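You operate a simulated robot arm through the tools that you are given. There is no shell and no other tool. Be economical: measure what you need, move in short steps, check, and stop when the job is done.

You are at the controls of a simulated robot arm. One attempt, no reset.

TASK
Press the counter zero button two times. Open the drawer of the green cabinet, put the white spool from the top of the green table inside, then shut the drawer. Take the green yarn cone and put it on the shelf under the green table. Put the pink clip on the wooden holder on the side table. Put one of the yellow spools from the top of the green table on top of the brown carton there. Take the grey weight from the top of the green table and leave it on the third shelf from the top of the grey shelving. Put the 20 tex cream yarn cone from the top of the green table on the right part of the pack's top. Take the grey clamp on the top of the green table and put it away on the middle shelf of the green rack. Fetch the beige tape roll from the grey crate and set it on the third shelf from the top of the grey shelving. Push the left door of the grey cabinet shut. Open the right drawer of the narrow bench. Any order will do. Set down upright: white spool, yellow spool, grey weight.

It is judged by the outcome, as a careful person would: the job done as asked, and still so three seconds after it is handed in. It fails if anything else is knocked over, pushed out of place, dropped, spilled or broken.

THE ROBOT
A 7-joint arm with a fingered hand on a trunk, on a base that drives. Base frame: it is fixed to the floor where the robot stands at the start and does not move with it; the origin is under the middle of the robot, x ahead of it, y to its left, z up; the surface under the hand at the start is at about z = 820. Readings come in mm, rad, newtons and seconds.
With the tool pointing down near the work surface it reaches from about 400 to 740 mm from the robot's upright axis, wherever it stands. Its first joint turns from -2.897 to 2.897 rad. Places, roughly: beige tape roll (8x8x4 cm) [-1400, 100, 500]; carton [750, 0, 750]; counter zero button [500, -200, 800]; cream yarn cone [1000, -250, 750]; drawer of the green cabinet [3600, -3000, 700]; drawer of the green cabinet inside [3600, -3100, 600]; green yarn cone [500, 750, 750]; grey clamp (8x4x12 cm) [1000, -200, 900]; grey weight [1000, 0, 750]; left door of the grey cabinet [-1000, 900, 400]; middle shelf of the green rack [5100, -1100, 500]; pink clip (3x3x7 cm) [400, 800, 800]; right drawer of the narrow bench [5000, -2400, 700]; right part of the pack's top [3300, 1600, 1200]; shelf under the green table [700, 100, 200]; third shelf of the grey shelving [-1400, 0, 900]; white spool [1000, -250, 750]; wooden holder on the side table (25x15 cm) [-1260, 3640, 800]; yellow spool [750, 750, 750]. Payload 3.4 kg.
Tool frame: the origin (TCP) lies between the finger pads and is the grasp point; the fingertips stand 25 mm ahead of it; z points along the fingers, y is the line along which they close. Largest opening 88 mm; the body of the gripper starts 29 mm behind the TCP. The gripper is a hand of 3 fingers: y runs from the thumb to the fingers, the wrist lies at [-13, -106, -174] in the tool frame, and closing takes about 1.5 s.
Orientation is that of the tool frame in the base frame, as [roll, pitch, yaw] about the fixed x, y, z axes, in that order (R = Rz(yaw) Ry(pitch) Rx(roll)). With the fingers straight down and the wrist toward the robot, the tool's x, y and z point along [0, 1, 0], [1, 0, 0] and [0, 0, -1] of the base frame.

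THE INTERFACE
- The arm moves only by the tool send_rows. Its argument "series" is a list of rows, each an object of numbers (a shift or turn left out is 0, a gripper value left out holds the last): "x", "y", "z": the shift along the base's x, y, z in mm; "ax", "ay", "az": the turn, a rotation vector about the base's x, y, z in rad. In form: [{"x": .., "y": .., "z": .., "ax": .., "ay": .., "az": ..}, ...]. A call has 1 to 8 rows; each row is the pose to reach, as a shift and turn from the pose commanded when the call began. "grip" is the closure in counts, from 0 (fully open) to 255 (shut), set as the call begins (left out, the last holds). Rows are played at 5 a second. More than 50 mm and 0.15 rad between two rows, or a gripper value outside its range, and nothing of the call is played. A pose out of reach is approached as far as the arm can. The call stops where the force on the tool passes 40 N (or 10 N more than at its start, if that is more) or the arm is blocked; 0.2 s more then pass. Each finger travels about 72 mm/s and halts on what it meets, pressing with about 25 N; the grip force reading is that of the motor and also rises with nothing between the fingers. The clock runs only during rows and for 0.2 s after the last one: add rows that repeat a pose to give the fingers time. It gives the time, the measured TCP pose, the force on the tool (base axes), the opening and the grip force at its end, in the units of the frame above (readings bear some noise), with the torque about the TCP (base axes, N m) and any sound that the robot's microphone picked up.
- Cameras (640 x 400 px; columns grow to the right, rows downward): "scene" is now at [11.1, 182.6, 1472]; the picture's right is [0.31, -0.95, 0.00], its down [-0.74, -0.24, -0.63] and it looks along [0.60, 0.20, -0.78] (base axes); focal length 293 px, centre (320, 200). "wrist" rides on the gripper at [58, -85, -99] in the tool frame; the picture's right is [-0.67, 0.35, -0.66], its down [-0.69, -0.63, 0.37] and it looks along [-0.29, 0.69, 0.66] (tool axes); focal length 261 px, centre (320, 200). There is no depth. A picture from a camera that has moved, and an enlarged one, comes with that camera's place and axes in the base frame and with its lens.
- snapshot(camera): a new picture of that camera. No time passes.
- lift_body(by): slides the trunk up (or, below 0, down) by that many mm; the arm and the scene camera ride with it, the base frame stays. It gives what a move gives, with no picture.
- roll_base(legs): drives the robot by 1 to 6 legs, each [ahead, left, turn to the left] in mm, mm and rad, along the robot's own axes; the way and the turn of a leg run together, so that a leg with both is an arc; at most 1500 mm and 3.142 rad a leg. The arm and the cameras ride along, it lands a little off, and it stops where it bumps. It gives what a move gives.
- curl_fingers(index, middle, thumb_bend, thumb_turn): sets how far each is bent, from 0 (flat) to 100 (curled in); at 30 the hand is open as for a grip, at 70 the pads meet at the TCP. One left out holds its place. A second passes; each finger stops where it meets its share of the squeeze, and holds until it gets a number again. A gripper value or a shape takes the hand back. It gives what a move gives, with no picture; readings hold the bend of each and the force on the fingers (four entries, about 0 where the hand has none), thumb and palm. thumb_turn goes from beside the hand (0) to across from the fingers (100), as for a grip.
- grasp_type(shape): the hand has 3 fingers and takes this shape, open, in about a second: jaw (thumb against the fingers, like two jaws); tri (thumb and two fingers); tip (a fingertip pinch); poke (one finger out to press); point (the index stretched); flat (the hand flat); cup (the hand cupped); fist (a fist). The gripper value then closes the fingers along that shape, each until it touches; the sizes above hold for jaw. It gives what a move gives, with no picture.
- pan_tilt(pan, tilt): turns the head with the scene camera to pan (to the left, within 2.705 rad either way) and tilt (down, from -0.506 to 1.204), counted from straight ahead of the robot. It gives what a move gives.
- zoom(camera, box): a new picture of the part [left, top, right, bottom] of that camera's present view, enlarged. No time passes.
- sign_off(): hands the job in; it is judged then, once.

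Work in short steps. Places have to be worked out from the pictures, the camera data and where the tool is seen: move nearer, look again, correct. Check each grasp and each placing, and mend what went wrong. You have 535 turns and 306 pictures in all, those below and enlarged ones among them. Open the gripper and draw the arm clear of the work before you hand the job in, unless the task says otherwise; then end with one line.

The tools are called as name(argument=value, ...) on one line, values as JSON. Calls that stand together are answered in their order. send_rows: Moves the arm, as the interface text tells. Its arguments: {"type":"object","properties":{"series":{"type":"array","items":{"type":"object","properties":{"x":{"type":"number"},"y":{"type":"number"},"z":{"type":"number"},"ax":{"type":"number"},"ay":{"type":"number"},"az":{"type":"number"}}}},"grip":{"type":"number"}},"required":["series"]} The other tools are called the same way: lift_body (by) slides the trunk up or down; grasp_type (shape) gives the hand a shape; curl_fingers (index, middle, thumb_bend, thumb_turn) moves the fingers one by one; roll_base (legs) drives the base; pan_tilt (pan, tilt) turns the head that bears the scene camera; snapshot (camera) takes a picture; zoom (camera, box) takes an enlarged picture of a part of a camera's view; sign_off () hands the job in.

At the start:

```text
clock: 0.0
position: [402.0, 16.5, 1102.0]
tool_rot: [3.142, 0.0, 1.57]
force: [0.0, 0.2, -0.4]
wrist_torque: [-0.01, -0.01, -0.03]
gripper_width: 87.5
grasp_force: 0.1
shape: jaw
bend: [30.0, 30.0, 30.0, 98.0]
finger forces: [0.0, 0.1, 0.0, 0.0, 0.0, 0.0]
trunk travel left (down, up): [-500.0, 90.0]
robot x, y, heading: [0.2, -1.8, -0.003]
head pan, tilt: [0.321, 0.892]
```

scene: 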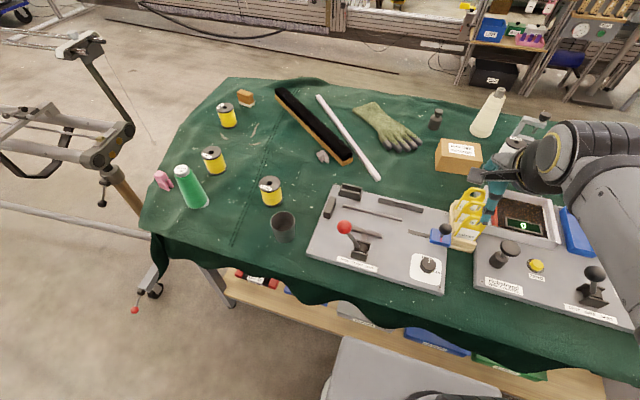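
wrist: 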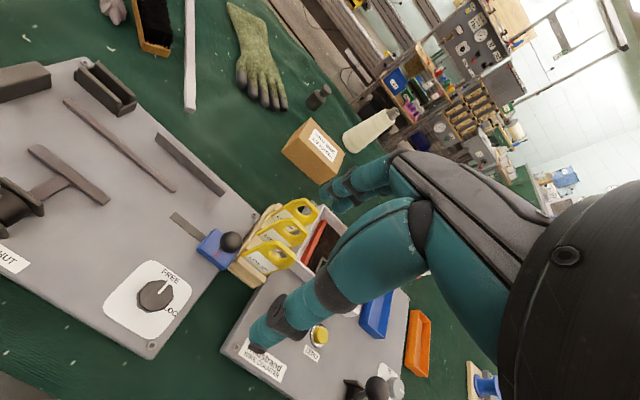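

I'll start by looking at the table more closely, first the counter panel and then the left half.

zoom(camera="scene", box=[420, 70, 640, 330])

zoom(camera="scene", box=[140, 70, 460, 270])

```text
1.54 times, centred on (530, 200) of scene
camera zoom: at [11.1, 182.6, 1472.0], right [0.31, -0.95, 0.0], down [-0.74, -0.24, -0.63], along [0.6, 0.2, -0.78], focal length 451 px, centre (-3, 200)
```

zoom: 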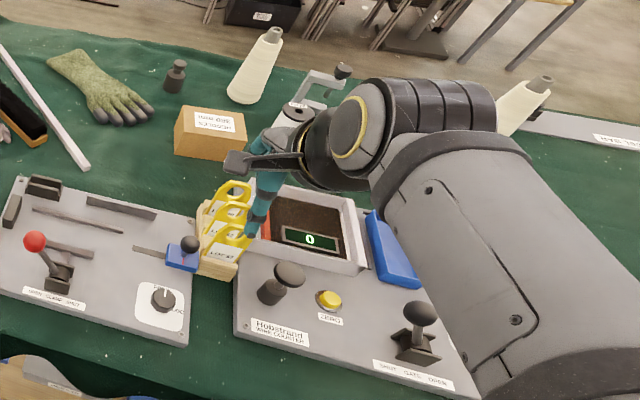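

```text
2.00 times, centred on (300, 170) of scene
camera zoom: at [11.1, 182.6, 1472.0], right [0.31, -0.95, 0.0], down [-0.74, -0.24, -0.63], along [0.6, 0.2, -0.78], focal length 587 px, centre (360, 260)
```

zoom: 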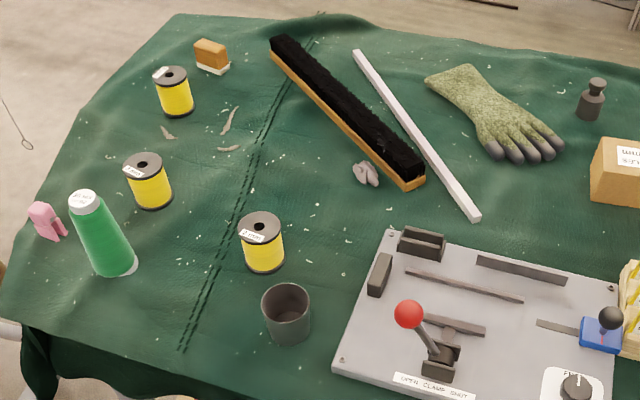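

The yellow button sits by a "ZERO" label. Now I pan the head to see what the arm hides and the rest of the room.

pan_tilt(pan=-0.6, tilt=0.6)

snapshot(camera="scene")

pan_tilt(pan=0.0, tilt=0.2)

snapshot(camera="scene")

pan_tilt(pan=1.3, tilt=0.4)

snapshot(camera="scene")

pan_tilt(pan=2.6, tilt=0.5)

snapshot(camera="scene")

pan_tilt(pan=-2.6, tilt=0.5)

snapshot(camera="scene")

pan_tilt(pan=-1.5, tilt=0.4)

snapshot(camera="scene")

```text
clock: 1.2
position: [402.2, 17.3, 1103.0]
tool_rot: [3.141, 0.001, 1.569]
force: [0.1, 0.4, 0.1]
wrist_torque: [-0.01, 0.02, -0.05]
gripper_width: 87.7
grasp_force: 0.2
shape: jaw
bend: [30.0, 30.0, 30.0, 98.0]
finger forces: [0.0, 0.0, 0.0, 0.0, 0.1, 0.0]
trunk travel left (down, up): [-500.0, 90.0]
robot x, y, heading: [-2.6, 0.3, -0.003]
head pan, tilt: [-0.6, 0.6]
```

```text
301 pictures are left
camera scene: at [11.9, 108.9, 1496.1], right [-0.56, -0.83, 0.0], down [-0.47, 0.32, -0.82], along [0.68, -0.47, -0.57], focal length 293 px, centre (320, 200)
```

scene: 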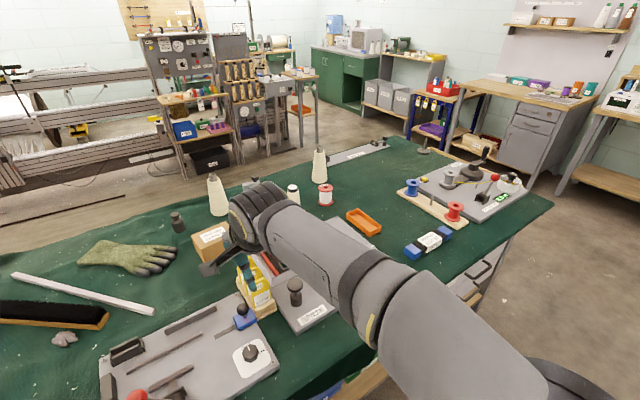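

```text
clock: 2.2
position: [400.7, 16.3, 1102.9]
tool_rot: [-3.141, -0.001, 1.572]
force: [0.0, 0.3, 0.2]
wrist_torque: [0.0, 0.04, 0.0]
gripper_width: 87.7
grasp_force: 0.1
shape: jaw
bend: [30.0, 30.0, 30.0, 98.0]
finger forces: [0.1, 0.0, 0.0, 0.0, 0.0, 0.0]
trunk travel left (down, up): [-500.0, 90.0]
robot x, y, heading: [2.3, 0.4, -0.001]
head pan, tilt: [0.0, 0.201]
```

```text
300 pictures are left
camera scene: at [32.1, 158.7, 1532.8], right [0.0, -1.0, 0.0], down [-0.2, 0.0, -0.98], along [0.98, 0.0, -0.2], focal length 293 px, centre (320, 200)
```

scene: 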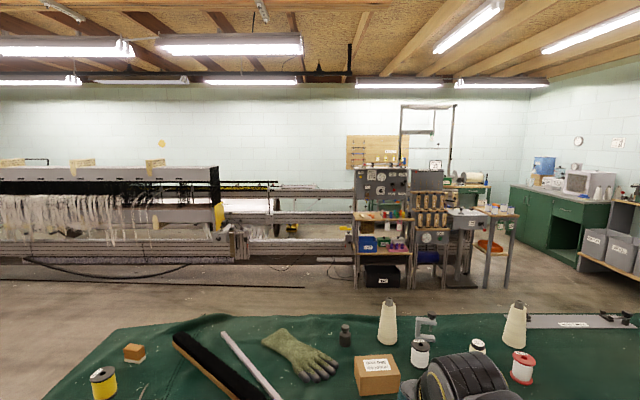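

```text
clock: 3.7
position: [402.6, 17.2, 1102.9]
tool_rot: [-3.14, 0.001, 1.57]
force: [0.2, 0.8, 0.8]
wrist_torque: [0.03, -0.01, 0.0]
gripper_width: 87.7
grasp_force: 0.1
shape: jaw
bend: [30.0, 30.0, 30.0, 98.0]
finger forces: [0.0, 0.1, 0.0, 0.0, 0.0, 0.0]
trunk travel left (down, up): [-500.0, 90.0]
robot x, y, heading: [-0.7, -1.7, 0.003]
head pan, tilt: [1.3, 0.4]
```

```text
299 pictures are left
camera scene: at [-36.2, 248.0, 1514.4], right [0.96, -0.27, 0.0], down [-0.1, -0.37, -0.92], along [0.25, 0.89, -0.39], focal length 293 px, centre (320, 200)
```

scene: 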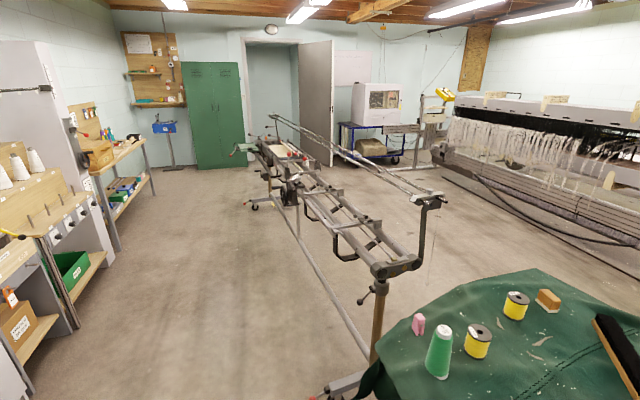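

```text
clock: 5.2
position: [401.2, 17.0, 1103.0]
tool_rot: [3.141, 0.0, 1.569]
force: [0.1, -0.1, 0.5]
wrist_torque: [0.01, -0.01, -0.03]
gripper_width: 87.7
grasp_force: 0.0
shape: jaw
bend: [30.0, 30.0, 30.0, 98.0]
finger forces: [0.0, 0.0, 0.1, 0.1, 0.1, 0.0]
trunk travel left (down, up): [-500.0, 90.0]
robot x, y, heading: [0.6, -2.5, 0.001]
head pan, tilt: [2.601, 0.499]
```

```text
298 pictures are left
camera scene: at [-139.0, 205.6, 1505.2], right [0.52, 0.86, 0.0], down [0.41, -0.25, -0.88], along [-0.75, 0.45, -0.48], focal length 293 px, centre (320, 200)
```

scene: 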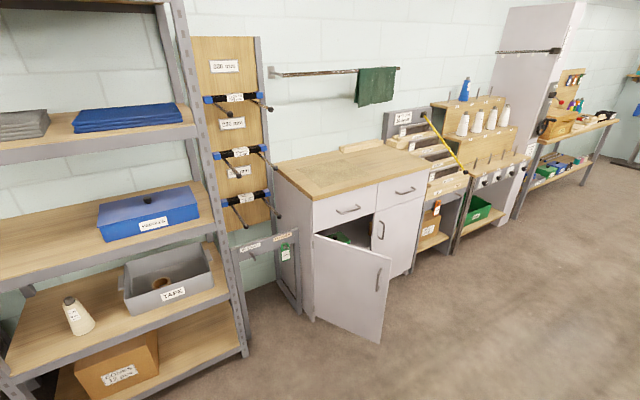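

```text
clock: 9.2
position: [401.0, 15.8, 1103.4]
tool_rot: [3.141, 0.0, 1.57]
force: [0.8, -0.1, 0.0]
wrist_torque: [-0.03, 0.01, 0.03]
gripper_width: 87.8
grasp_force: 0.0
shape: jaw
bend: [30.0, 30.0, 30.0, 98.0]
finger forces: [0.0, 0.0, 0.0, 0.0, 0.1, 0.1]
trunk travel left (down, up): [-500.0, 90.0]
robot x, y, heading: [1.3, 0.4, 0.001]
head pan, tilt: [-2.601, 0.499]
```

```text
297 pictures are left
camera scene: at [-139.0, 111.8, 1505.2], right [-0.52, 0.86, 0.0], down [0.41, 0.25, -0.88], along [-0.75, -0.45, -0.48], focal length 293 px, centre (320, 200)
```

scene: 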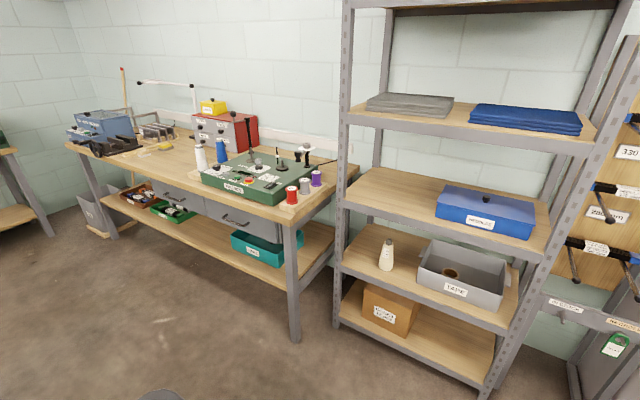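

```text
clock: 10.6
position: [402.1, 16.0, 1103.0]
tool_rot: [3.142, 0.001, 1.572]
force: [-0.2, 0.5, 0.1]
wrist_torque: [-0.01, -0.04, 0.04]
gripper_width: 87.8
grasp_force: 0.1
shape: jaw
bend: [30.0, 30.0, 30.0, 98.0]
finger forces: [0.0, 0.1, 0.1, 0.0, 0.1, 0.1]
trunk travel left (down, up): [-500.0, 90.0]
robot x, y, heading: [1.5, 1.6, -0.001]
head pan, tilt: [-1.499, 0.4]
```

```text
296 pictures are left
camera scene: at [-54.5, 66.3, 1514.3], right [-1.0, -0.07, 0.0], down [-0.03, 0.39, -0.92], along [0.07, -0.92, -0.39], focal length 293 px, centre (320, 200)
```

scene: 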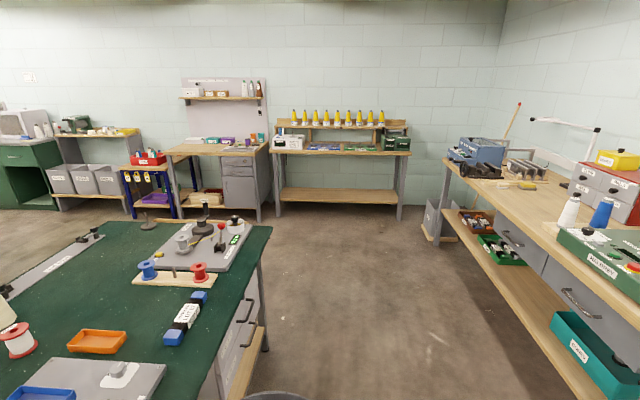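

The head views give a good map of the room. First job is the zero button, near [464,-197]: I turn the head back, close the fingers and move above it while staying high.

pan_tilt(pan=-0.1, tilt=0.9)

send_rows(series=[{"x": 12, "y": -43}, {"x": 25, "y": -85}, {"x": 37, "y": -128}, {"x": 50, "y": -170}, {"x": 62, "y": -214}, {"x": 62, "y": -214, "z": -40}, {"x": 62, "y": -214, "z": -80}, {"x": 62, "y": -214, "z": -120}], grip=255)

snapshot(camera="scene")

snapshot(camera="wrist")

```text
clock: 12.1
position: [402.0, 16.7, 1102.8]
tool_rot: [3.141, -0.002, 1.57]
force: [-0.5, 0.4, 0.3]
wrist_torque: [-0.01, 0.01, -0.01]
gripper_width: 87.6
grasp_force: 0.0
shape: jaw
bend: [30.0, 30.0, 30.0, 98.0]
finger forces: [0.0, 0.0, 0.0, 0.0, 0.0, 0.0]
trunk travel left (down, up): [-500.0, 90.0]
robot x, y, heading: [-3.4, -3.0, 0.002]
head pan, tilt: [-0.099, 0.901]
```

```text
clock: 13.9
position: [466.6, -199.0, 984.8]
tool_rot: [-3.141, -0.002, 1.571]
force: [-0.3, -0.8, -0.6]
wrist_torque: [0.02, -0.05, 0.02]
gripper_width: 0.2
grasp_force: 24.9
shape: jaw
bend: [70.0, 70.0, 35.0, 100.0]
finger forces: [0.0, 0.0, 0.1, 0.0, 0.0, 0.0]
trunk travel left (down, up): [-500.0, 90.0]
robot x, y, heading: [0.1, 0.9, -0.001]
head pan, tilt: [-0.099, 0.901]
```

```text
295 pictures are left
camera scene: at [14.3, 151.0, 1471.4], right [-0.1, -1.0, 0.0], down [-0.78, 0.08, -0.62], along [0.62, -0.06, -0.78], focal length 293 px, centre (320, 200)
```

scene: 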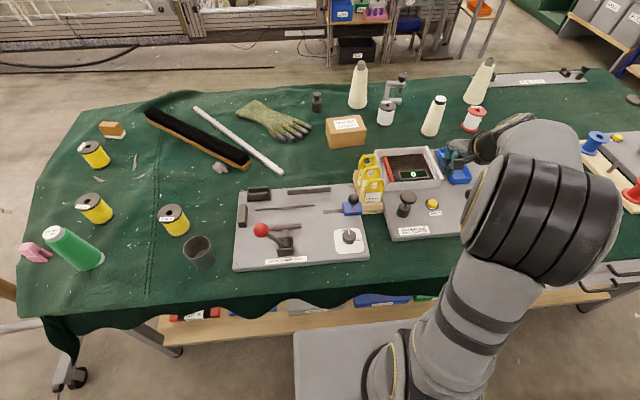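

```text
294 pictures are left
camera wrist: at [381.4, -140.0, 1083.8], right [0.35, -0.67, 0.66], down [-0.63, -0.69, -0.37], along [0.69, -0.29, -0.66], focal length 261 px, centre (320, 200)
```

wrist: 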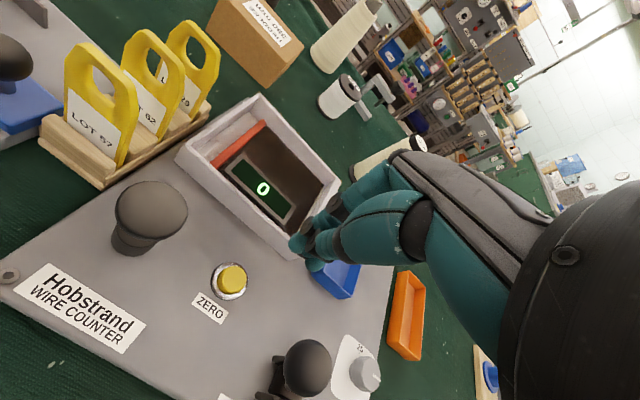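

Triangulation puts the button at about (473,-204,843), and the knobs on either side are roughly 75 mm away. I go down over it to just above contact.

send_rows(series=[{"x": 6, "y": -5, "z": -40}, {"x": 6, "y": -5, "z": -80}, {"x": 6, "y": -5, "z": -98}, {"x": 6, "y": -5, "z": -98}])

zoom(camera="wrist", box=[160, 120, 480, 400])

```text
clock: 14.9
position: [470.7, -203.0, 883.5]
tool_rot: [3.141, -0.001, 1.569]
force: [-0.5, 0.4, 0.9]
wrist_torque: [0.01, 0.0, 0.03]
gripper_width: 0.2
grasp_force: 25.6
shape: jaw
bend: [70.0, 70.0, 35.0, 100.0]
finger forces: [0.0, 0.0, 0.0, 0.1, 0.0, 0.0]
trunk travel left (down, up): [-500.0, 90.0]
robot x, y, heading: [0.6, -1.1, 0.001]
head pan, tilt: [-0.099, 0.901]
```

```text
1.43 times, centred on (320, 260) of wrist
camera zoom: at [386.6, -144.1, 984.5], right [0.35, -0.67, 0.66], down [-0.63, -0.69, -0.37], along [0.69, -0.29, -0.66], focal length 372 px, centre (320, 114)
```

zoom: 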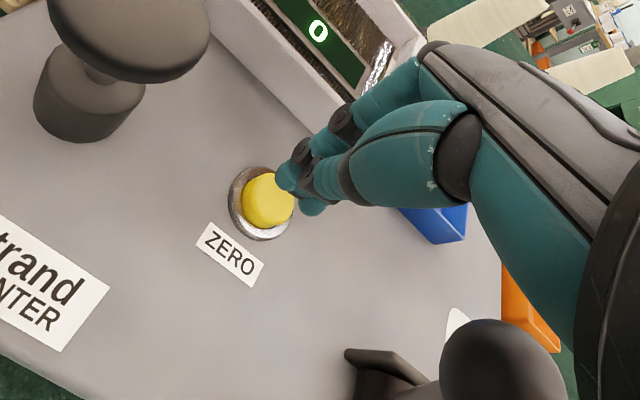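

The button still works out to (471,-203), directly under the tips. I press down in small steps.

send_rows(series=[{"z": -8}, {"z": -13}, {"z": -16}, {"z": -19}, {"z": -22}, {"z": -25}, {"z": -28}])

zoom(camera="wrist", box=[160, 120, 480, 400])

```text
clock: 16.5
position: [469.9, -202.0, 857.3]
tool_rot: [-3.141, 0.0, 1.571]
force: [-0.1, -0.7, -0.5]
wrist_torque: [-0.04, 0.02, -0.01]
gripper_width: 0.0
grasp_force: 24.6
shape: jaw
bend: [70.0, 70.0, 35.0, 100.0]
finger forces: [0.1, 0.0, 0.0, 0.1, 0.0, 0.0]
trunk travel left (down, up): [-500.0, 90.0]
robot x, y, heading: [-0.2, -1.8, -0.006]
head pan, tilt: [-0.099, 0.901]
```

```text
1.43 times, centred on (320, 260) of wrist
camera zoom: at [385.5, -144.4, 957.3], right [0.35, -0.67, 0.66], down [-0.63, -0.69, -0.37], along [0.69, -0.28, -0.66], focal length 372 px, centre (320, 114)
```

zoom: 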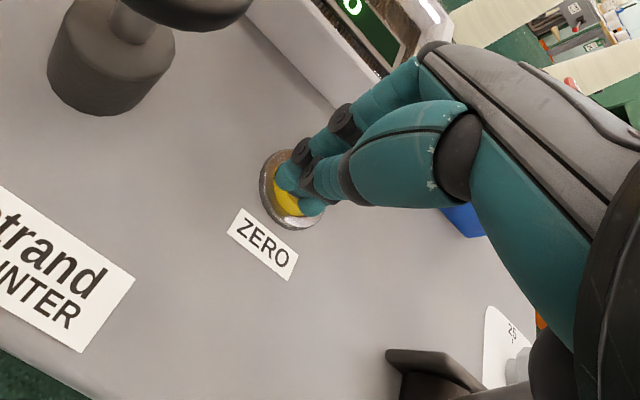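

No contact force yet, so I keep going down in fine steps.

send_rows(series=[{"z": -2}, {"z": -4}, {"z": -6}, {"z": -8}, {"z": -10}, {"z": -12}])

zoom(camera="wrist", box=[160, 120, 480, 400])

```text
clock: 17.9
position: [468.4, -202.5, 848.1]
tool_rot: [3.136, 0.001, 1.569]
force: [-1.8, -2.4, 26.9]
wrist_torque: [-0.1, 0.09, 0.0]
gripper_width: 0.1
grasp_force: 25.2
shape: jaw
bend: [70.0, 70.0, 36.0, 100.0]
finger forces: [0.1, 0.1, 0.0, 0.0, 52.9, 0.0]
trunk travel left (down, up): [-500.0, 90.0]
robot x, y, heading: [1.8, -1.0, 0.0]
head pan, tilt: [-0.099, 0.901]
heard: click
```

```text
1.43 times, centred on (320, 260) of wrist
camera zoom: at [383.6, -143.7, 947.4], right [0.34, -0.67, 0.66], down [-0.63, -0.69, -0.37], along [0.7, -0.29, -0.66], focal length 372 px, centre (320, 114)
```

zoom: 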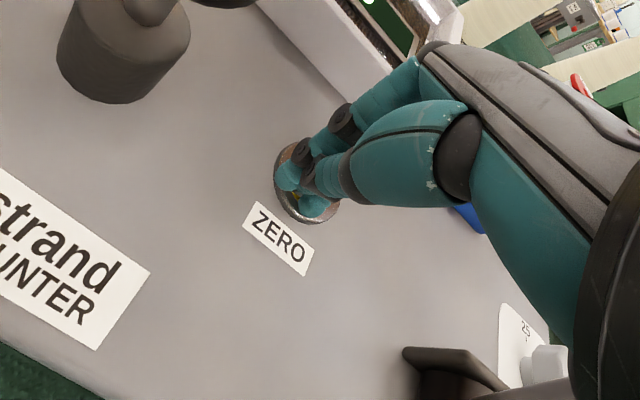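

A click was heard, so that is the first press. I back off 20 mm and press again.

send_rows(series=[{"z": 10}, {"z": 20}, {"z": 20}, {"z": 20}])

send_rows(series=[{"z": -8}, {"z": -12}, {"z": -14}, {"z": -16}, {"z": -18}, {"z": -20}])

```text
clock: 18.9
position: [469.7, -202.3, 866.4]
tool_rot: [3.141, 0.0, 1.569]
force: [0.6, 0.9, 0.1]
wrist_torque: [0.0, 0.01, 0.03]
gripper_width: 0.1
grasp_force: 25.2
shape: jaw
bend: [70.0, 70.0, 36.0, 100.0]
finger forces: [0.0, 0.1, 0.0, 0.0, 0.0, 0.0]
trunk travel left (down, up): [-500.0, 90.0]
robot x, y, heading: [4.4, -0.4, -0.001]
head pan, tilt: [-0.099, 0.901]
```

```text
clock: 20.3
position: [468.6, -201.9, 847.8]
tool_rot: [3.137, 0.002, 1.57]
force: [-3.3, 1.3, 26.7]
wrist_torque: [-0.02, 0.02, 0.03]
gripper_width: 0.2
grasp_force: 25.3
shape: jaw
bend: [70.0, 70.0, 36.0, 100.0]
finger forces: [0.0, 0.0, 0.1, 0.0, 53.9, 0.0]
trunk travel left (down, up): [-500.0, 90.0]
robot x, y, heading: [3.1, -0.3, -0.0]
head pan, tilt: [-0.099, 0.901]
heard: click
```

Second click heard, so the button is done. I raise the arm, open the hand and take a clear picture of the display and the yellow spools.

send_rows(series=[{"z": 50}, {"z": 100}, {"z": 150}, {"z": 200}, {"z": 250}, {"z": 250, "y": 40}, {"z": 250, "y": 80}, {"z": 250, "y": 120}], grip=0)

snapshot(camera="scene")

pan_tilt(pan=0.2, tilt=1.2)

snapshot(camera="scene")

```text
clock: 22.1
position: [468.8, -82.3, 1094.4]
tool_rot: [-3.141, 0.0, 1.57]
force: [-0.2, -0.4, 0.9]
wrist_torque: [-0.03, 0.03, 0.04]
gripper_width: 87.4
grasp_force: 0.0
shape: jaw
bend: [30.0, 30.0, 30.0, 98.0]
finger forces: [0.0, 0.1, 0.0, 0.1, 0.0, 0.1]
trunk travel left (down, up): [-500.0, 90.0]
robot x, y, heading: [2.6, 0.5, 0.005]
head pan, tilt: [-0.099, 0.901]
```

```text
290 pictures are left
camera scene: at [14.0, 151.4, 1471.3], right [-0.1, -1.0, 0.0], down [-0.78, 0.08, -0.62], along [0.62, -0.06, -0.78], focal length 293 px, centre (320, 200)
```

scene: 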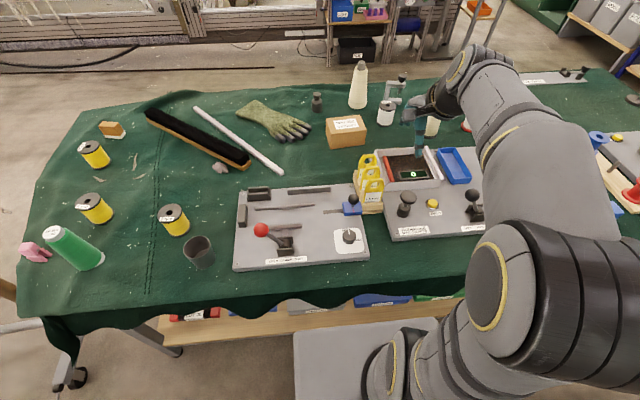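

```text
clock: 22.9
position: [469.1, -82.5, 1094.1]
tool_rot: [3.141, -0.002, 1.572]
force: [-0.4, -0.2, 1.1]
wrist_torque: [-0.01, -0.03, 0.0]
gripper_width: 87.6
grasp_force: 0.0
shape: jaw
bend: [30.0, 30.0, 30.0, 98.0]
finger forces: [0.0, 0.0, 0.0, 0.0, 0.1, 0.1]
trunk travel left (down, up): [-500.0, 90.0]
robot x, y, heading: [-0.7, -0.3, -0.0]
head pan, tilt: [0.201, 1.201]
```

```text
289 pictures are left
camera scene: at [-6.2, 169.8, 1451.6], right [0.2, -0.98, 0.0], down [-0.91, -0.19, -0.36], along [0.36, 0.07, -0.93], focal length 293 px, centre (320, 200)
```

scene: 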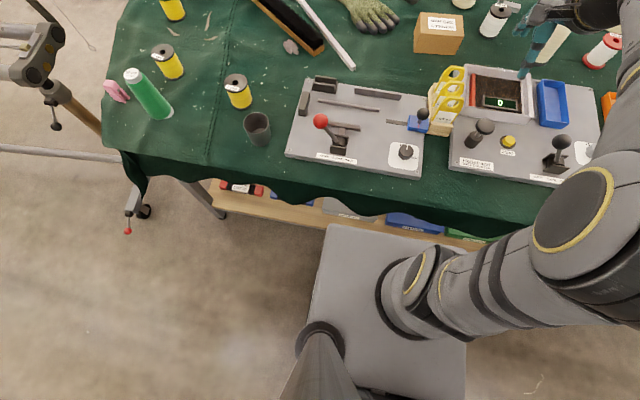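

The display still reads 0 and both clicks came through. The base reaches only a little under the table edge, so I drive 300 mm left toward the yellow spools and look again.

roll_base(legs=[[0, 300, 0]])

pan_tilt(pan=0.2, tilt=1.0)

snapshot(camera="scene")

snapshot(camera="wrist")

```text
clock: 24.9
position: [469.4, 215.3, 1094.5]
tool_rot: [-3.14, 0.001, 1.571]
force: [-0.2, 0.2, 0.2]
wrist_torque: [-0.02, -0.01, -0.01]
gripper_width: 87.6
grasp_force: 0.1
shape: jaw
bend: [30.0, 30.0, 30.0, 98.0]
finger forces: [0.0, 0.1, 0.1, 0.0, 0.0, 0.0]
trunk travel left (down, up): [-500.0, 90.0]
robot x, y, heading: [-0.1, 297.5, 0.004]
head pan, tilt: [0.201, 1.201]
```

```text
clock: 25.6
position: [470.0, 215.3, 1094.0]
tool_rot: [3.14, -0.001, 1.57]
force: [-0.2, -0.1, 0.0]
wrist_torque: [-0.01, 0.02, -0.02]
gripper_width: 87.8
grasp_force: 0.0
shape: jaw
bend: [30.0, 30.0, 30.0, 98.0]
finger forces: [0.1, 0.1, 0.1, 0.0, 0.0, 0.1]
trunk travel left (down, up): [-500.0, 90.0]
robot x, y, heading: [2.0, 294.4, 0.005]
head pan, tilt: [0.201, 1.0]
```

```text
288 pictures are left
camera scene: at [7.3, 470.4, 1464.1], right [0.2, -0.98, 0.0], down [-0.82, -0.17, -0.54], along [0.53, 0.11, -0.84], focal length 293 px, centre (320, 200)
```

scene: 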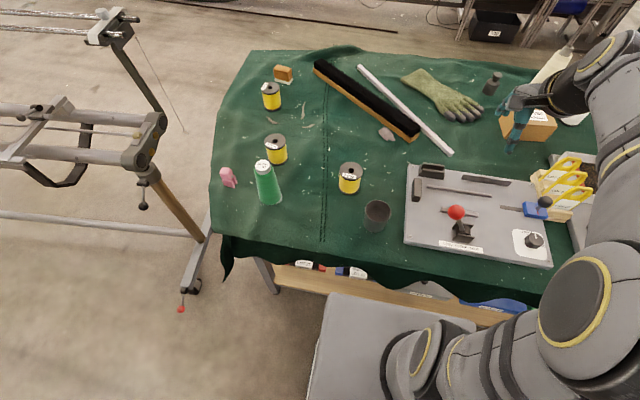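

```text
287 pictures are left
camera wrist: at [385.3, 273.3, 1194.1], right [0.35, -0.67, 0.66], down [-0.63, -0.69, -0.37], along [0.69, -0.29, -0.66], focal length 261 px, centre (320, 200)
```

wrist: 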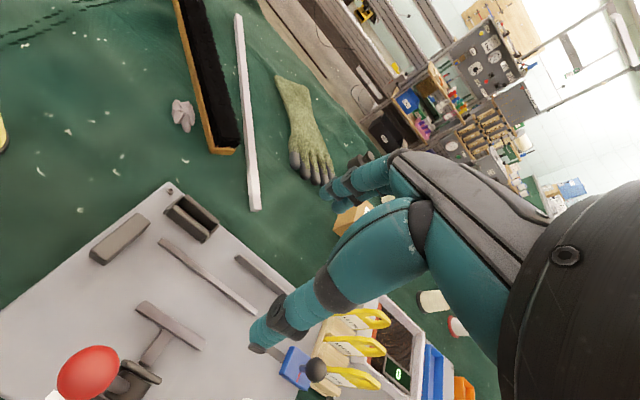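

Matching the spool across views gives a table surface near z 805 and the nearest yellow spool at about (468,485), top near z 890. I move above it and check with the wrist camera.

send_rows(series=[{"y": 45}, {"y": 90}, {"y": 135}, {"y": 180}, {"y": 225}, {"y": 250}, {"y": 250, "z": -40}, {"y": 250, "z": -80}])

snapshot(camera="wrist")

snapshot(camera="scene")

```text
clock: 27.4
position: [470.5, 467.0, 1016.0]
tool_rot: [3.141, -0.001, 1.57]
force: [0.2, -0.4, -0.4]
wrist_torque: [0.01, 0.0, 0.01]
gripper_width: 87.7
grasp_force: 0.1
shape: jaw
bend: [30.0, 30.0, 30.0, 98.0]
finger forces: [0.0, 0.1, 0.1, 0.0, 0.0, 0.1]
trunk travel left (down, up): [-500.0, 90.0]
robot x, y, heading: [1.4, 299.4, -0.001]
head pan, tilt: [0.201, 1.0]
```

```text
286 pictures are left
camera wrist: at [385.6, 524.5, 1115.4], right [0.35, -0.67, 0.66], down [-0.63, -0.69, -0.37], along [0.69, -0.28, -0.66], focal length 261 px, centre (320, 200)
```

wrist: 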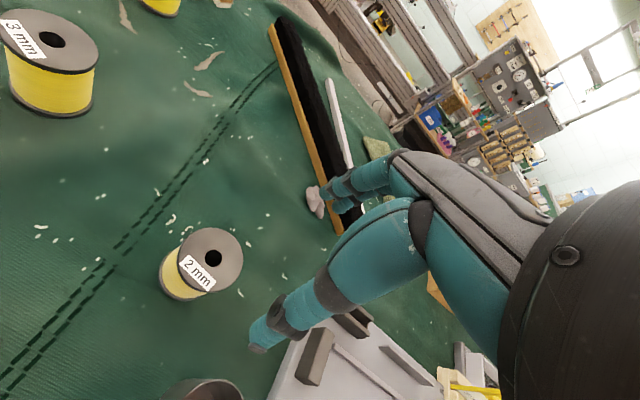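

```text
285 pictures are left
camera scene: at [7.5, 470.5, 1464.1], right [0.2, -0.98, 0.0], down [-0.82, -0.17, -0.54], along [0.53, 0.11, -0.84], focal length 293 px, centre (320, 200)
```

scene: 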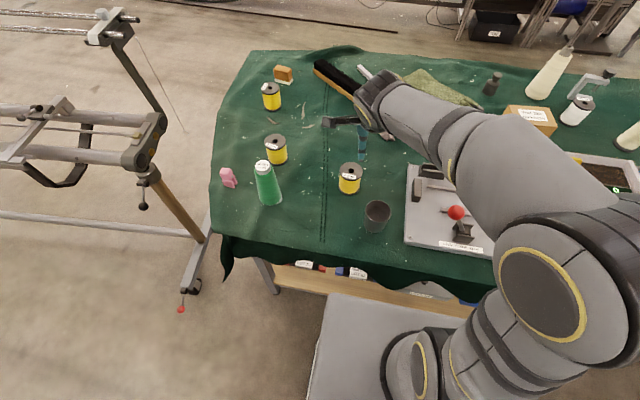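

Both cameras agree on the spool top: centre (475,490,892), about 55 mm across. I go straight down to TCP z 873 and close.

send_rows(series=[{"x": 5, "y": 22}, {"x": 5, "y": 22, "z": -45}, {"x": 5, "y": 22, "z": -90}, {"x": 5, "y": 22, "z": -120}, {"x": 5, "y": 22, "z": -142}, {"x": 5, "y": 22, "z": -142}])

snapshot(camera="wrist")

```text
clock: 28.9
position: [474.2, 486.4, 870.0]
tool_rot: [-3.142, 0.0, 1.572]
force: [0.6, 0.8, 0.5]
wrist_torque: [0.01, -0.06, 0.03]
gripper_width: 87.8
grasp_force: 0.0
shape: jaw
bend: [30.0, 30.0, 30.0, 98.0]
finger forces: [0.7, 0.0, 0.0, 0.0, 0.0, 0.0]
trunk travel left (down, up): [-500.0, 90.0]
robot x, y, heading: [2.1, 298.9, -0.002]
head pan, tilt: [0.201, 1.0]
```

```text
284 pictures are left
camera wrist: at [390.2, 544.3, 971.7], right [0.35, -0.67, 0.66], down [-0.63, -0.69, -0.37], along [0.69, -0.28, -0.66], focal length 261 px, centre (320, 200)
```

wrist: 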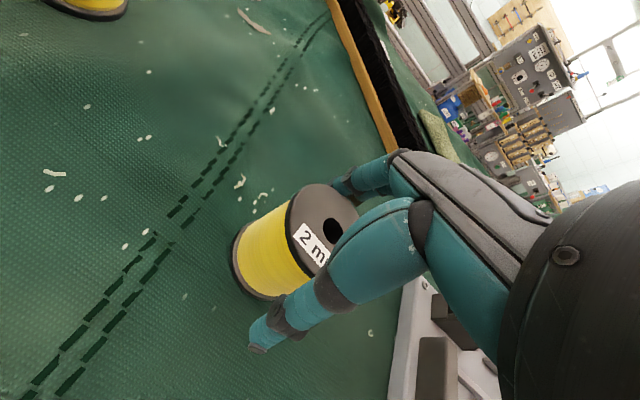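

The spool sits between thumb and fingers. I close and hold.

send_rows(series=[{}, {}, {}, {}, {}, {}, {}, {}], grip=255)

send_rows(series=[{"z": 30}, {"z": 60}, {"z": 60}])

snapshot(camera="wrist")

```text
clock: 30.6
position: [474.5, 485.2, 871.5]
tool_rot: [3.141, 0.001, 1.57]
force: [0.0, 0.1, 0.1]
wrist_torque: [-0.01, 0.01, -0.01]
gripper_width: 56.0
grasp_force: 25.1
shape: jaw
bend: [40.0, 41.0, 68.0, 100.0]
finger forces: [12.5, 9.4, 0.0, 0.0, 22.5, 0.0]
trunk travel left (down, up): [-500.0, 90.0]
robot x, y, heading: [-2.5, 299.4, -0.002]
head pan, tilt: [0.201, 1.0]
```

```text
clock: 31.4
position: [474.0, 485.9, 931.7]
tool_rot: [3.14, 0.0, 1.57]
force: [-0.3, -0.2, -0.6]
wrist_torque: [0.0, -0.01, -0.02]
gripper_width: 56.1
grasp_force: 24.9
shape: jaw
bend: [40.0, 41.0, 68.0, 100.0]
finger forces: [12.4, 9.7, 0.1, 0.0, 22.2, 0.0]
trunk travel left (down, up): [-500.0, 90.0]
robot x, y, heading: [1.7, 297.0, 0.001]
head pan, tilt: [0.201, 1.0]
```

```text
283 pictures are left
camera wrist: at [390.5, 545.1, 1032.2], right [0.35, -0.67, 0.66], down [-0.63, -0.69, -0.37], along [0.69, -0.29, -0.66], focal length 261 px, centre (320, 200)
```

wrist: 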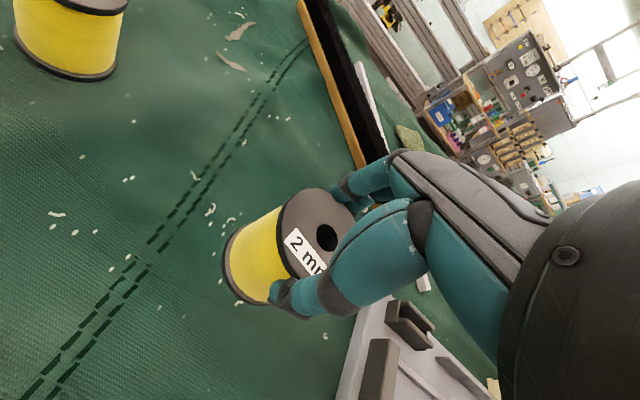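

The spool is held, 56 mm wide. I raise it, drive back to y≈0 and look down to check the clearance between base and table.

send_rows(series=[{"z": 50}, {"z": 100}, {"z": 150}, {"z": 190}])

roll_base(legs=[[0, -300, 0]])

pan_tilt(pan=0.0, tilt=1.1)

snapshot(camera="scene")

snapshot(camera="wrist")

```text
clock: 32.5
position: [473.3, 486.4, 1120.2]
tool_rot: [-3.141, 0.0, 1.572]
force: [-0.3, 0.1, -1.7]
wrist_torque: [0.02, -0.02, 0.01]
gripper_width: 55.8
grasp_force: 25.1
shape: jaw
bend: [40.0, 41.0, 68.0, 100.0]
finger forces: [12.2, 9.7, 0.0, 0.0, 21.8, 0.1]
trunk travel left (down, up): [-500.0, 90.0]
robot x, y, heading: [2.7, 297.3, 0.002]
head pan, tilt: [0.201, 1.0]
```

```text
clock: 34.5
position: [474.4, 180.4, 1119.5]
tool_rot: [3.142, -0.001, 1.568]
force: [-0.4, 0.2, -1.0]
wrist_torque: [0.01, 0.0, 0.02]
gripper_width: 55.8
grasp_force: 25.2
shape: jaw
bend: [40.0, 41.0, 68.0, 100.0]
finger forces: [12.1, 9.5, 0.0, 0.0, 21.9, 0.1]
trunk travel left (down, up): [-500.0, 90.0]
robot x, y, heading: [-3.3, -6.3, 0.002]
head pan, tilt: [0.201, 1.0]
```

```text
clock: 35.2
position: [473.5, 179.4, 1118.5]
tool_rot: [-3.141, 0.0, 1.57]
force: [0.5, -0.8, -1.3]
wrist_torque: [0.01, -0.01, -0.01]
gripper_width: 55.9
grasp_force: 25.2
shape: jaw
bend: [40.0, 41.0, 68.0, 100.0]
finger forces: [12.1, 9.6, 0.0, 0.0, 21.9, 0.1]
trunk travel left (down, up): [-500.0, 90.0]
robot x, y, heading: [0.7, -6.1, -0.002]
head pan, tilt: [0.0, 1.1]
```

```text
282 pictures are left
camera scene: at [2.2, 150.5, 1457.5], right [0.0, -1.0, 0.0], down [-0.89, 0.0, -0.45], along [0.45, 0.0, -0.89], focal length 293 px, centre (320, 200)
```

scene: 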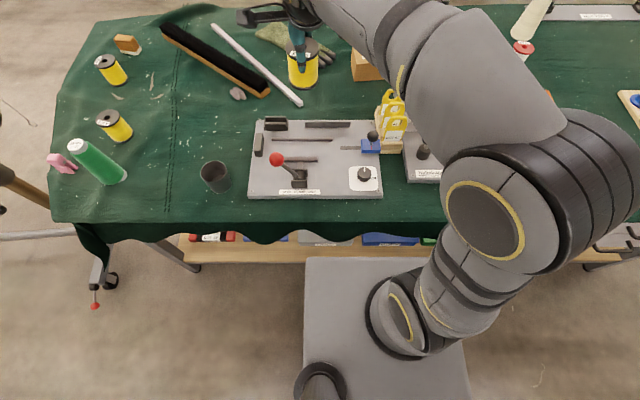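

```text
281 pictures are left
camera wrist: at [389.2, 238.1, 1220.0], right [0.35, -0.67, 0.66], down [-0.63, -0.68, -0.37], along [0.69, -0.29, -0.66], focal length 261 px, centre (320, 200)
```

wrist: 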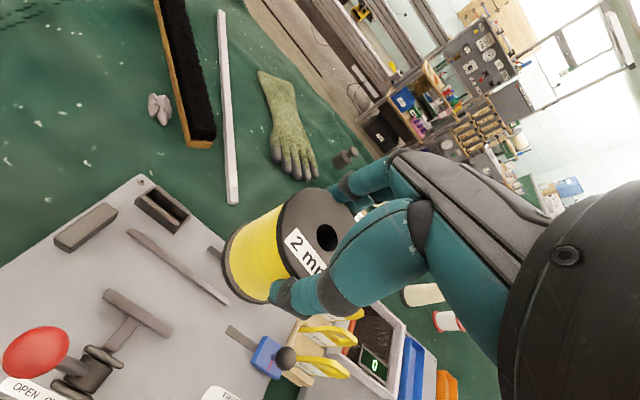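

I move out over the carton, staying high, and see how far the arm reaches.

send_rows(series=[{"x": 35, "y": -23}, {"x": 70, "y": -47}, {"x": 105, "y": -70}, {"x": 140, "y": -94}, {"x": 175, "y": -117}, {"x": 210, "y": -140}, {"x": 245, "y": -164}, {"x": 280, "y": -187}])

snapshot(camera="wrist")

pan_tilt(pan=0.0, tilt=0.7)

snapshot(camera="scene")

```text
clock: 37.0
position: [683.2, 12.8, 1101.6]
tool_rot: [3.14, 0.0, 1.569]
force: [0.1, -1.1, -0.6]
wrist_torque: [-0.01, 0.01, -0.03]
gripper_width: 55.3
grasp_force: 25.1
shape: jaw
bend: [40.0, 41.0, 68.0, 100.0]
finger forces: [11.9, 9.6, 0.1, 0.0, 21.7, 0.1]
out of reach, approached as far as the arm can: row 6, 7, 8
trunk travel left (down, up): [-500.0, 90.0]
robot x, y, heading: [1.5, -8.3, -0.002]
head pan, tilt: [0.0, 1.1]
```

```text
280 pictures are left
camera wrist: at [599.2, 72.0, 1202.5], right [0.35, -0.67, 0.66], down [-0.63, -0.68, -0.37], along [0.69, -0.29, -0.66], focal length 261 px, centre (320, 200)
```

wrist: 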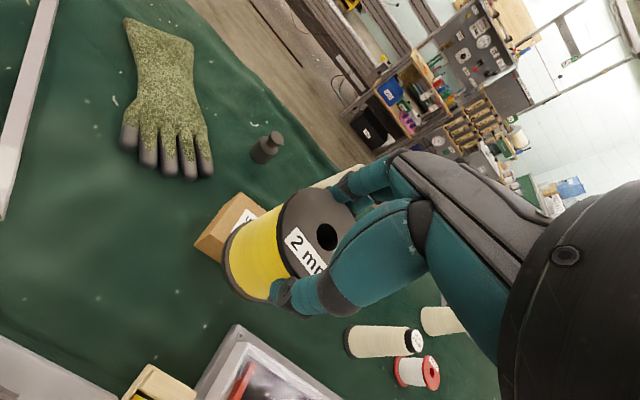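

```text
clock: 37.9
position: [684.7, 14.1, 1101.7]
tool_rot: [-3.141, 0.0, 1.569]
force: [-0.3, -0.4, -0.3]
wrist_torque: [0.01, 0.01, 0.01]
gripper_width: 55.4
grasp_force: 25.0
shape: jaw
bend: [40.0, 41.0, 68.0, 100.0]
finger forces: [11.9, 9.7, 0.0, 0.1, 21.7, 0.0]
trunk travel left (down, up): [-500.0, 90.0]
robot x, y, heading: [3.5, -5.0, 0.001]
head pan, tilt: [0.0, 0.7]
```

```text
279 pictures are left
camera scene: at [24.1, 150.3, 1487.4], right [0.0, -1.0, 0.0], down [-0.64, 0.0, -0.76], along [0.76, 0.0, -0.64], focal length 293 px, centre (320, 200)
```

scene: 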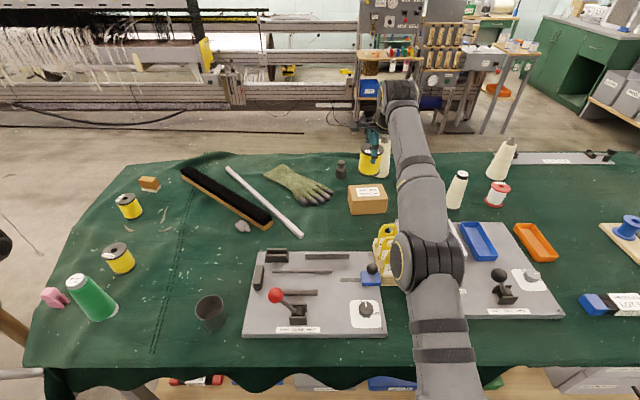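

The arm tops out at x≈684 at this height. I lower to about z 1010, which should extend the reach, and check.

send_rows(series=[{"z": -30}, {"z": -60}, {"z": -90}, {"z": -90}])

snapshot(camera="wrist")

```text
clock: 38.9
position: [683.3, 15.4, 1012.9]
tool_rot: [-3.141, 0.002, 1.569]
force: [0.7, 0.5, -0.5]
wrist_torque: [0.01, -0.01, -0.03]
gripper_width: 55.6
grasp_force: 24.7
shape: jaw
bend: [40.0, 41.0, 69.0, 100.0]
finger forces: [12.0, 9.7, 0.0, 0.0, 21.6, 0.0]
trunk travel left (down, up): [-500.0, 90.0]
robot x, y, heading: [-5.0, -8.2, 0.004]
head pan, tilt: [0.0, 0.7]
```

```text
278 pictures are left
camera wrist: at [598.9, 73.2, 1113.2], right [0.35, -0.67, 0.66], down [-0.63, -0.68, -0.37], along [0.69, -0.29, -0.66], focal length 261 px, centre (320, 200)
```

wrist: 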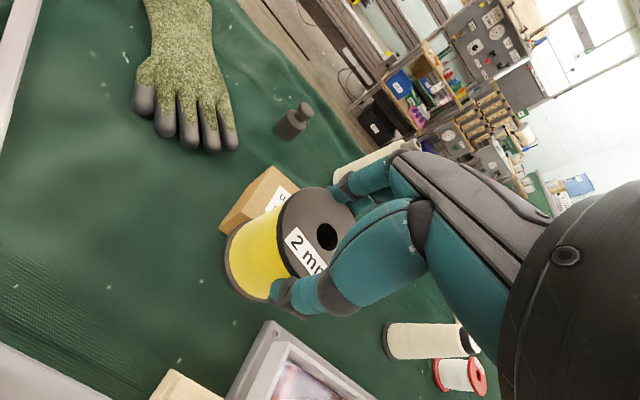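

The carton's top now works out to z≈868, x from 769 to 840, centre near (805,-12). I test how far forward the arm reaches at this lower height.

send_rows(series=[{"x": 25, "y": -10}, {"x": 50, "y": -20}, {"x": 75, "y": -25}, {"x": 100, "y": -25}, {"x": 120, "y": -25}])

```text
clock: 40.1
position: [719.4, -8.4, 1005.0]
tool_rot: [3.141, 0.0, 1.57]
force: [-0.4, -0.3, -0.4]
wrist_torque: [-0.04, -0.01, -0.02]
gripper_width: 55.3
grasp_force: 24.7
shape: jaw
bend: [40.0, 41.0, 69.0, 100.0]
finger forces: [11.9, 9.7, 0.1, 0.0, 21.5, 0.0]
out of reach, approached as far as the arm can: row 2, 3, 4, 5
trunk travel left (down, up): [-500.0, 90.0]
robot x, y, heading: [-4.4, -9.8, 0.004]
head pan, tilt: [0.0, 0.7]
```

The arm stops about 60 mm short of the carton centre from this side. The carton and the x≈1000 items are easier from the far side of the table (far edge x≈1140), so I retract the arm and carry the spool round the right end.

send_rows(series=[{"x": -45, "z": 20}, {"x": -90, "z": 40}, {"x": -135, "z": 60}, {"x": -180, "z": 80}, {"x": -225, "z": 100}, {"x": -270, "z": 120}, {"x": -310, "z": 120}, {"x": -310, "z": 120}])

roll_base(legs=[[-300, 0, 0], [0, -1500, 0], [0, -300, 0]])

pan_tilt(pan=0.0, tilt=0.6)

snapshot(camera="scene")

```text
clock: 41.9
position: [409.1, -4.6, 1122.6]
tool_rot: [3.141, 0.0, 1.567]
force: [-0.3, -0.9, -0.6]
wrist_torque: [-0.01, 0.04, 0.0]
gripper_width: 55.3
grasp_force: 24.9
shape: jaw
bend: [40.0, 41.0, 69.0, 100.0]
finger forces: [11.7, 9.8, 0.0, 0.0, 21.3, 0.1]
trunk travel left (down, up): [-500.0, 90.0]
robot x, y, heading: [-2.3, -7.2, 0.001]
head pan, tilt: [0.0, 0.7]
```

```text
clock: 52.5
position: [134.4, -1772.7, 1122.2]
tool_rot: [-3.141, 0.0, 1.598]
force: [-0.2, 0.2, -1.3]
wrist_torque: [0.03, 0.02, 0.04]
gripper_width: 55.0
grasp_force: 24.8
shape: jaw
bend: [40.0, 41.0, 69.0, 100.0]
finger forces: [11.6, 9.7, 0.1, 0.1, 21.3, 0.0]
trunk travel left (down, up): [-500.0, 90.0]
robot x, y, heading: [-270.8, -1786.4, 0.025]
head pan, tilt: [0.0, 0.7]
```

```text
clock: 53.2
position: [135.8, -1772.1, 1122.5]
tool_rot: [-3.141, -0.001, 1.595]
force: [-0.3, 0.0, -0.8]
wrist_torque: [-0.01, 0.0, 0.01]
gripper_width: 54.8
grasp_force: 25.3
shape: jaw
bend: [40.0, 41.0, 69.0, 100.0]
finger forces: [11.6, 9.7, 0.0, 0.0, 21.3, 0.0]
trunk travel left (down, up): [-500.0, 90.0]
robot x, y, heading: [-276.5, -1783.2, 0.019]
head pan, tilt: [0.0, 0.6]
```

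```text
277 pictures are left
camera scene: at [-251.7, -1626.2, 1496.1], right [0.02, -1.0, 0.0], down [-0.57, -0.01, -0.82], along [0.82, 0.02, -0.57], focal length 293 px, centre (320, 200)
```

scene: 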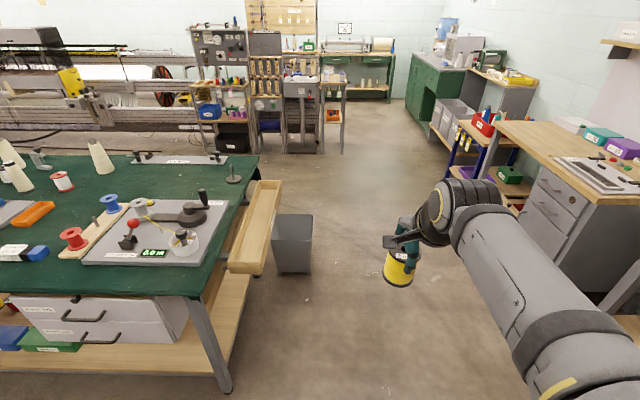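

A bin stands beside the table end near (1076,-1411). I shift right to pass it, go ahead to x≈1750, sidestep left behind the table and turn round.

roll_base(legs=[[0, -130, -0.02], [1000, 0, 0], [1030, 0, 0], [0, 1000, 0], [0, 600, 0]])

pan_tilt(pan=1.5, tilt=0.6)

snapshot(camera="scene")

pan_tilt(pan=0.0, tilt=0.4)

snapshot(camera="scene")

```text
clock: 72.0
position: [2168.8, -289.7, 1122.9]
tool_rot: [3.141, 0.002, 1.558]
force: [0.3, 0.6, -1.3]
wrist_torque: [-0.02, 0.03, -0.01]
gripper_width: 54.6
grasp_force: 25.1
shape: jaw
bend: [40.0, 41.0, 69.0, 100.0]
finger forces: [11.6, 9.7, 0.0, 0.2, 21.4, 0.1]
trunk travel left (down, up): [-500.0, 90.0]
robot x, y, heading: [1759.6, -288.1, -0.013]
head pan, tilt: [0.0, 0.6]
```

```text
clock: 73.6
position: [2168.1, -290.4, 1124.5]
tool_rot: [3.14, 0.0, 1.556]
force: [-0.5, 0.5, -0.8]
wrist_torque: [0.02, 0.01, 0.0]
gripper_width: 54.8
grasp_force: 24.9
shape: jaw
bend: [40.0, 41.0, 69.0, 100.0]
finger forces: [11.7, 9.7, 0.0, 0.1, 21.3, 0.0]
trunk travel left (down, up): [-500.0, 90.0]
robot x, y, heading: [1757.9, -286.2, -0.011]
head pan, tilt: [1.499, 0.6]
```

```text
276 pictures are left
camera scene: at [1705.8, -41.4, 1496.1], right [1.0, -0.08, 0.0], down [-0.05, -0.56, -0.83], along [0.07, 0.82, -0.56], focal length 293 px, centre (320, 200)
```

scene: 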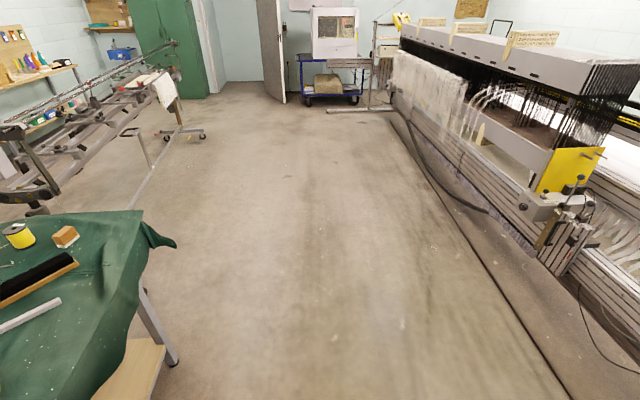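

```text
clock: 75.2
position: [2168.0, -290.3, 1123.6]
tool_rot: [-3.141, -0.001, 1.558]
force: [0.0, -0.2, -1.2]
wrist_torque: [-0.02, -0.01, -0.02]
gripper_width: 54.9
grasp_force: 25.0
shape: jaw
bend: [40.0, 41.0, 69.0, 100.0]
finger forces: [11.7, 9.7, 0.0, 0.1, 21.4, 0.0]
trunk travel left (down, up): [-500.0, 90.0]
robot x, y, heading: [1761.1, -288.4, -0.014]
head pan, tilt: [0.0, 0.4]
```

```text
275 pictures are left
camera scene: at [1791.0, -130.5, 1514.3], right [-0.01, -1.0, 0.0], down [-0.39, 0.0, -0.92], along [0.92, -0.01, -0.39], focal length 293 px, centre (320, 200)
```

scene: 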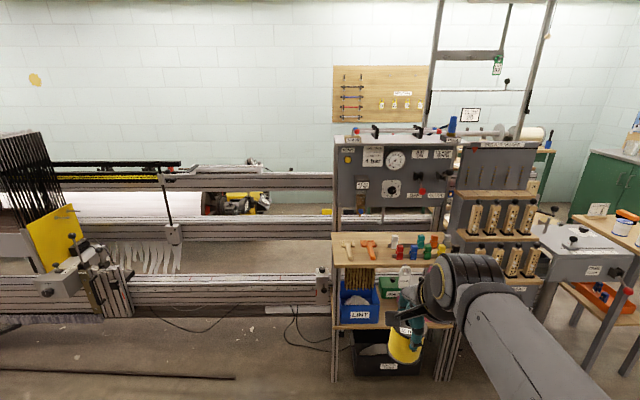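

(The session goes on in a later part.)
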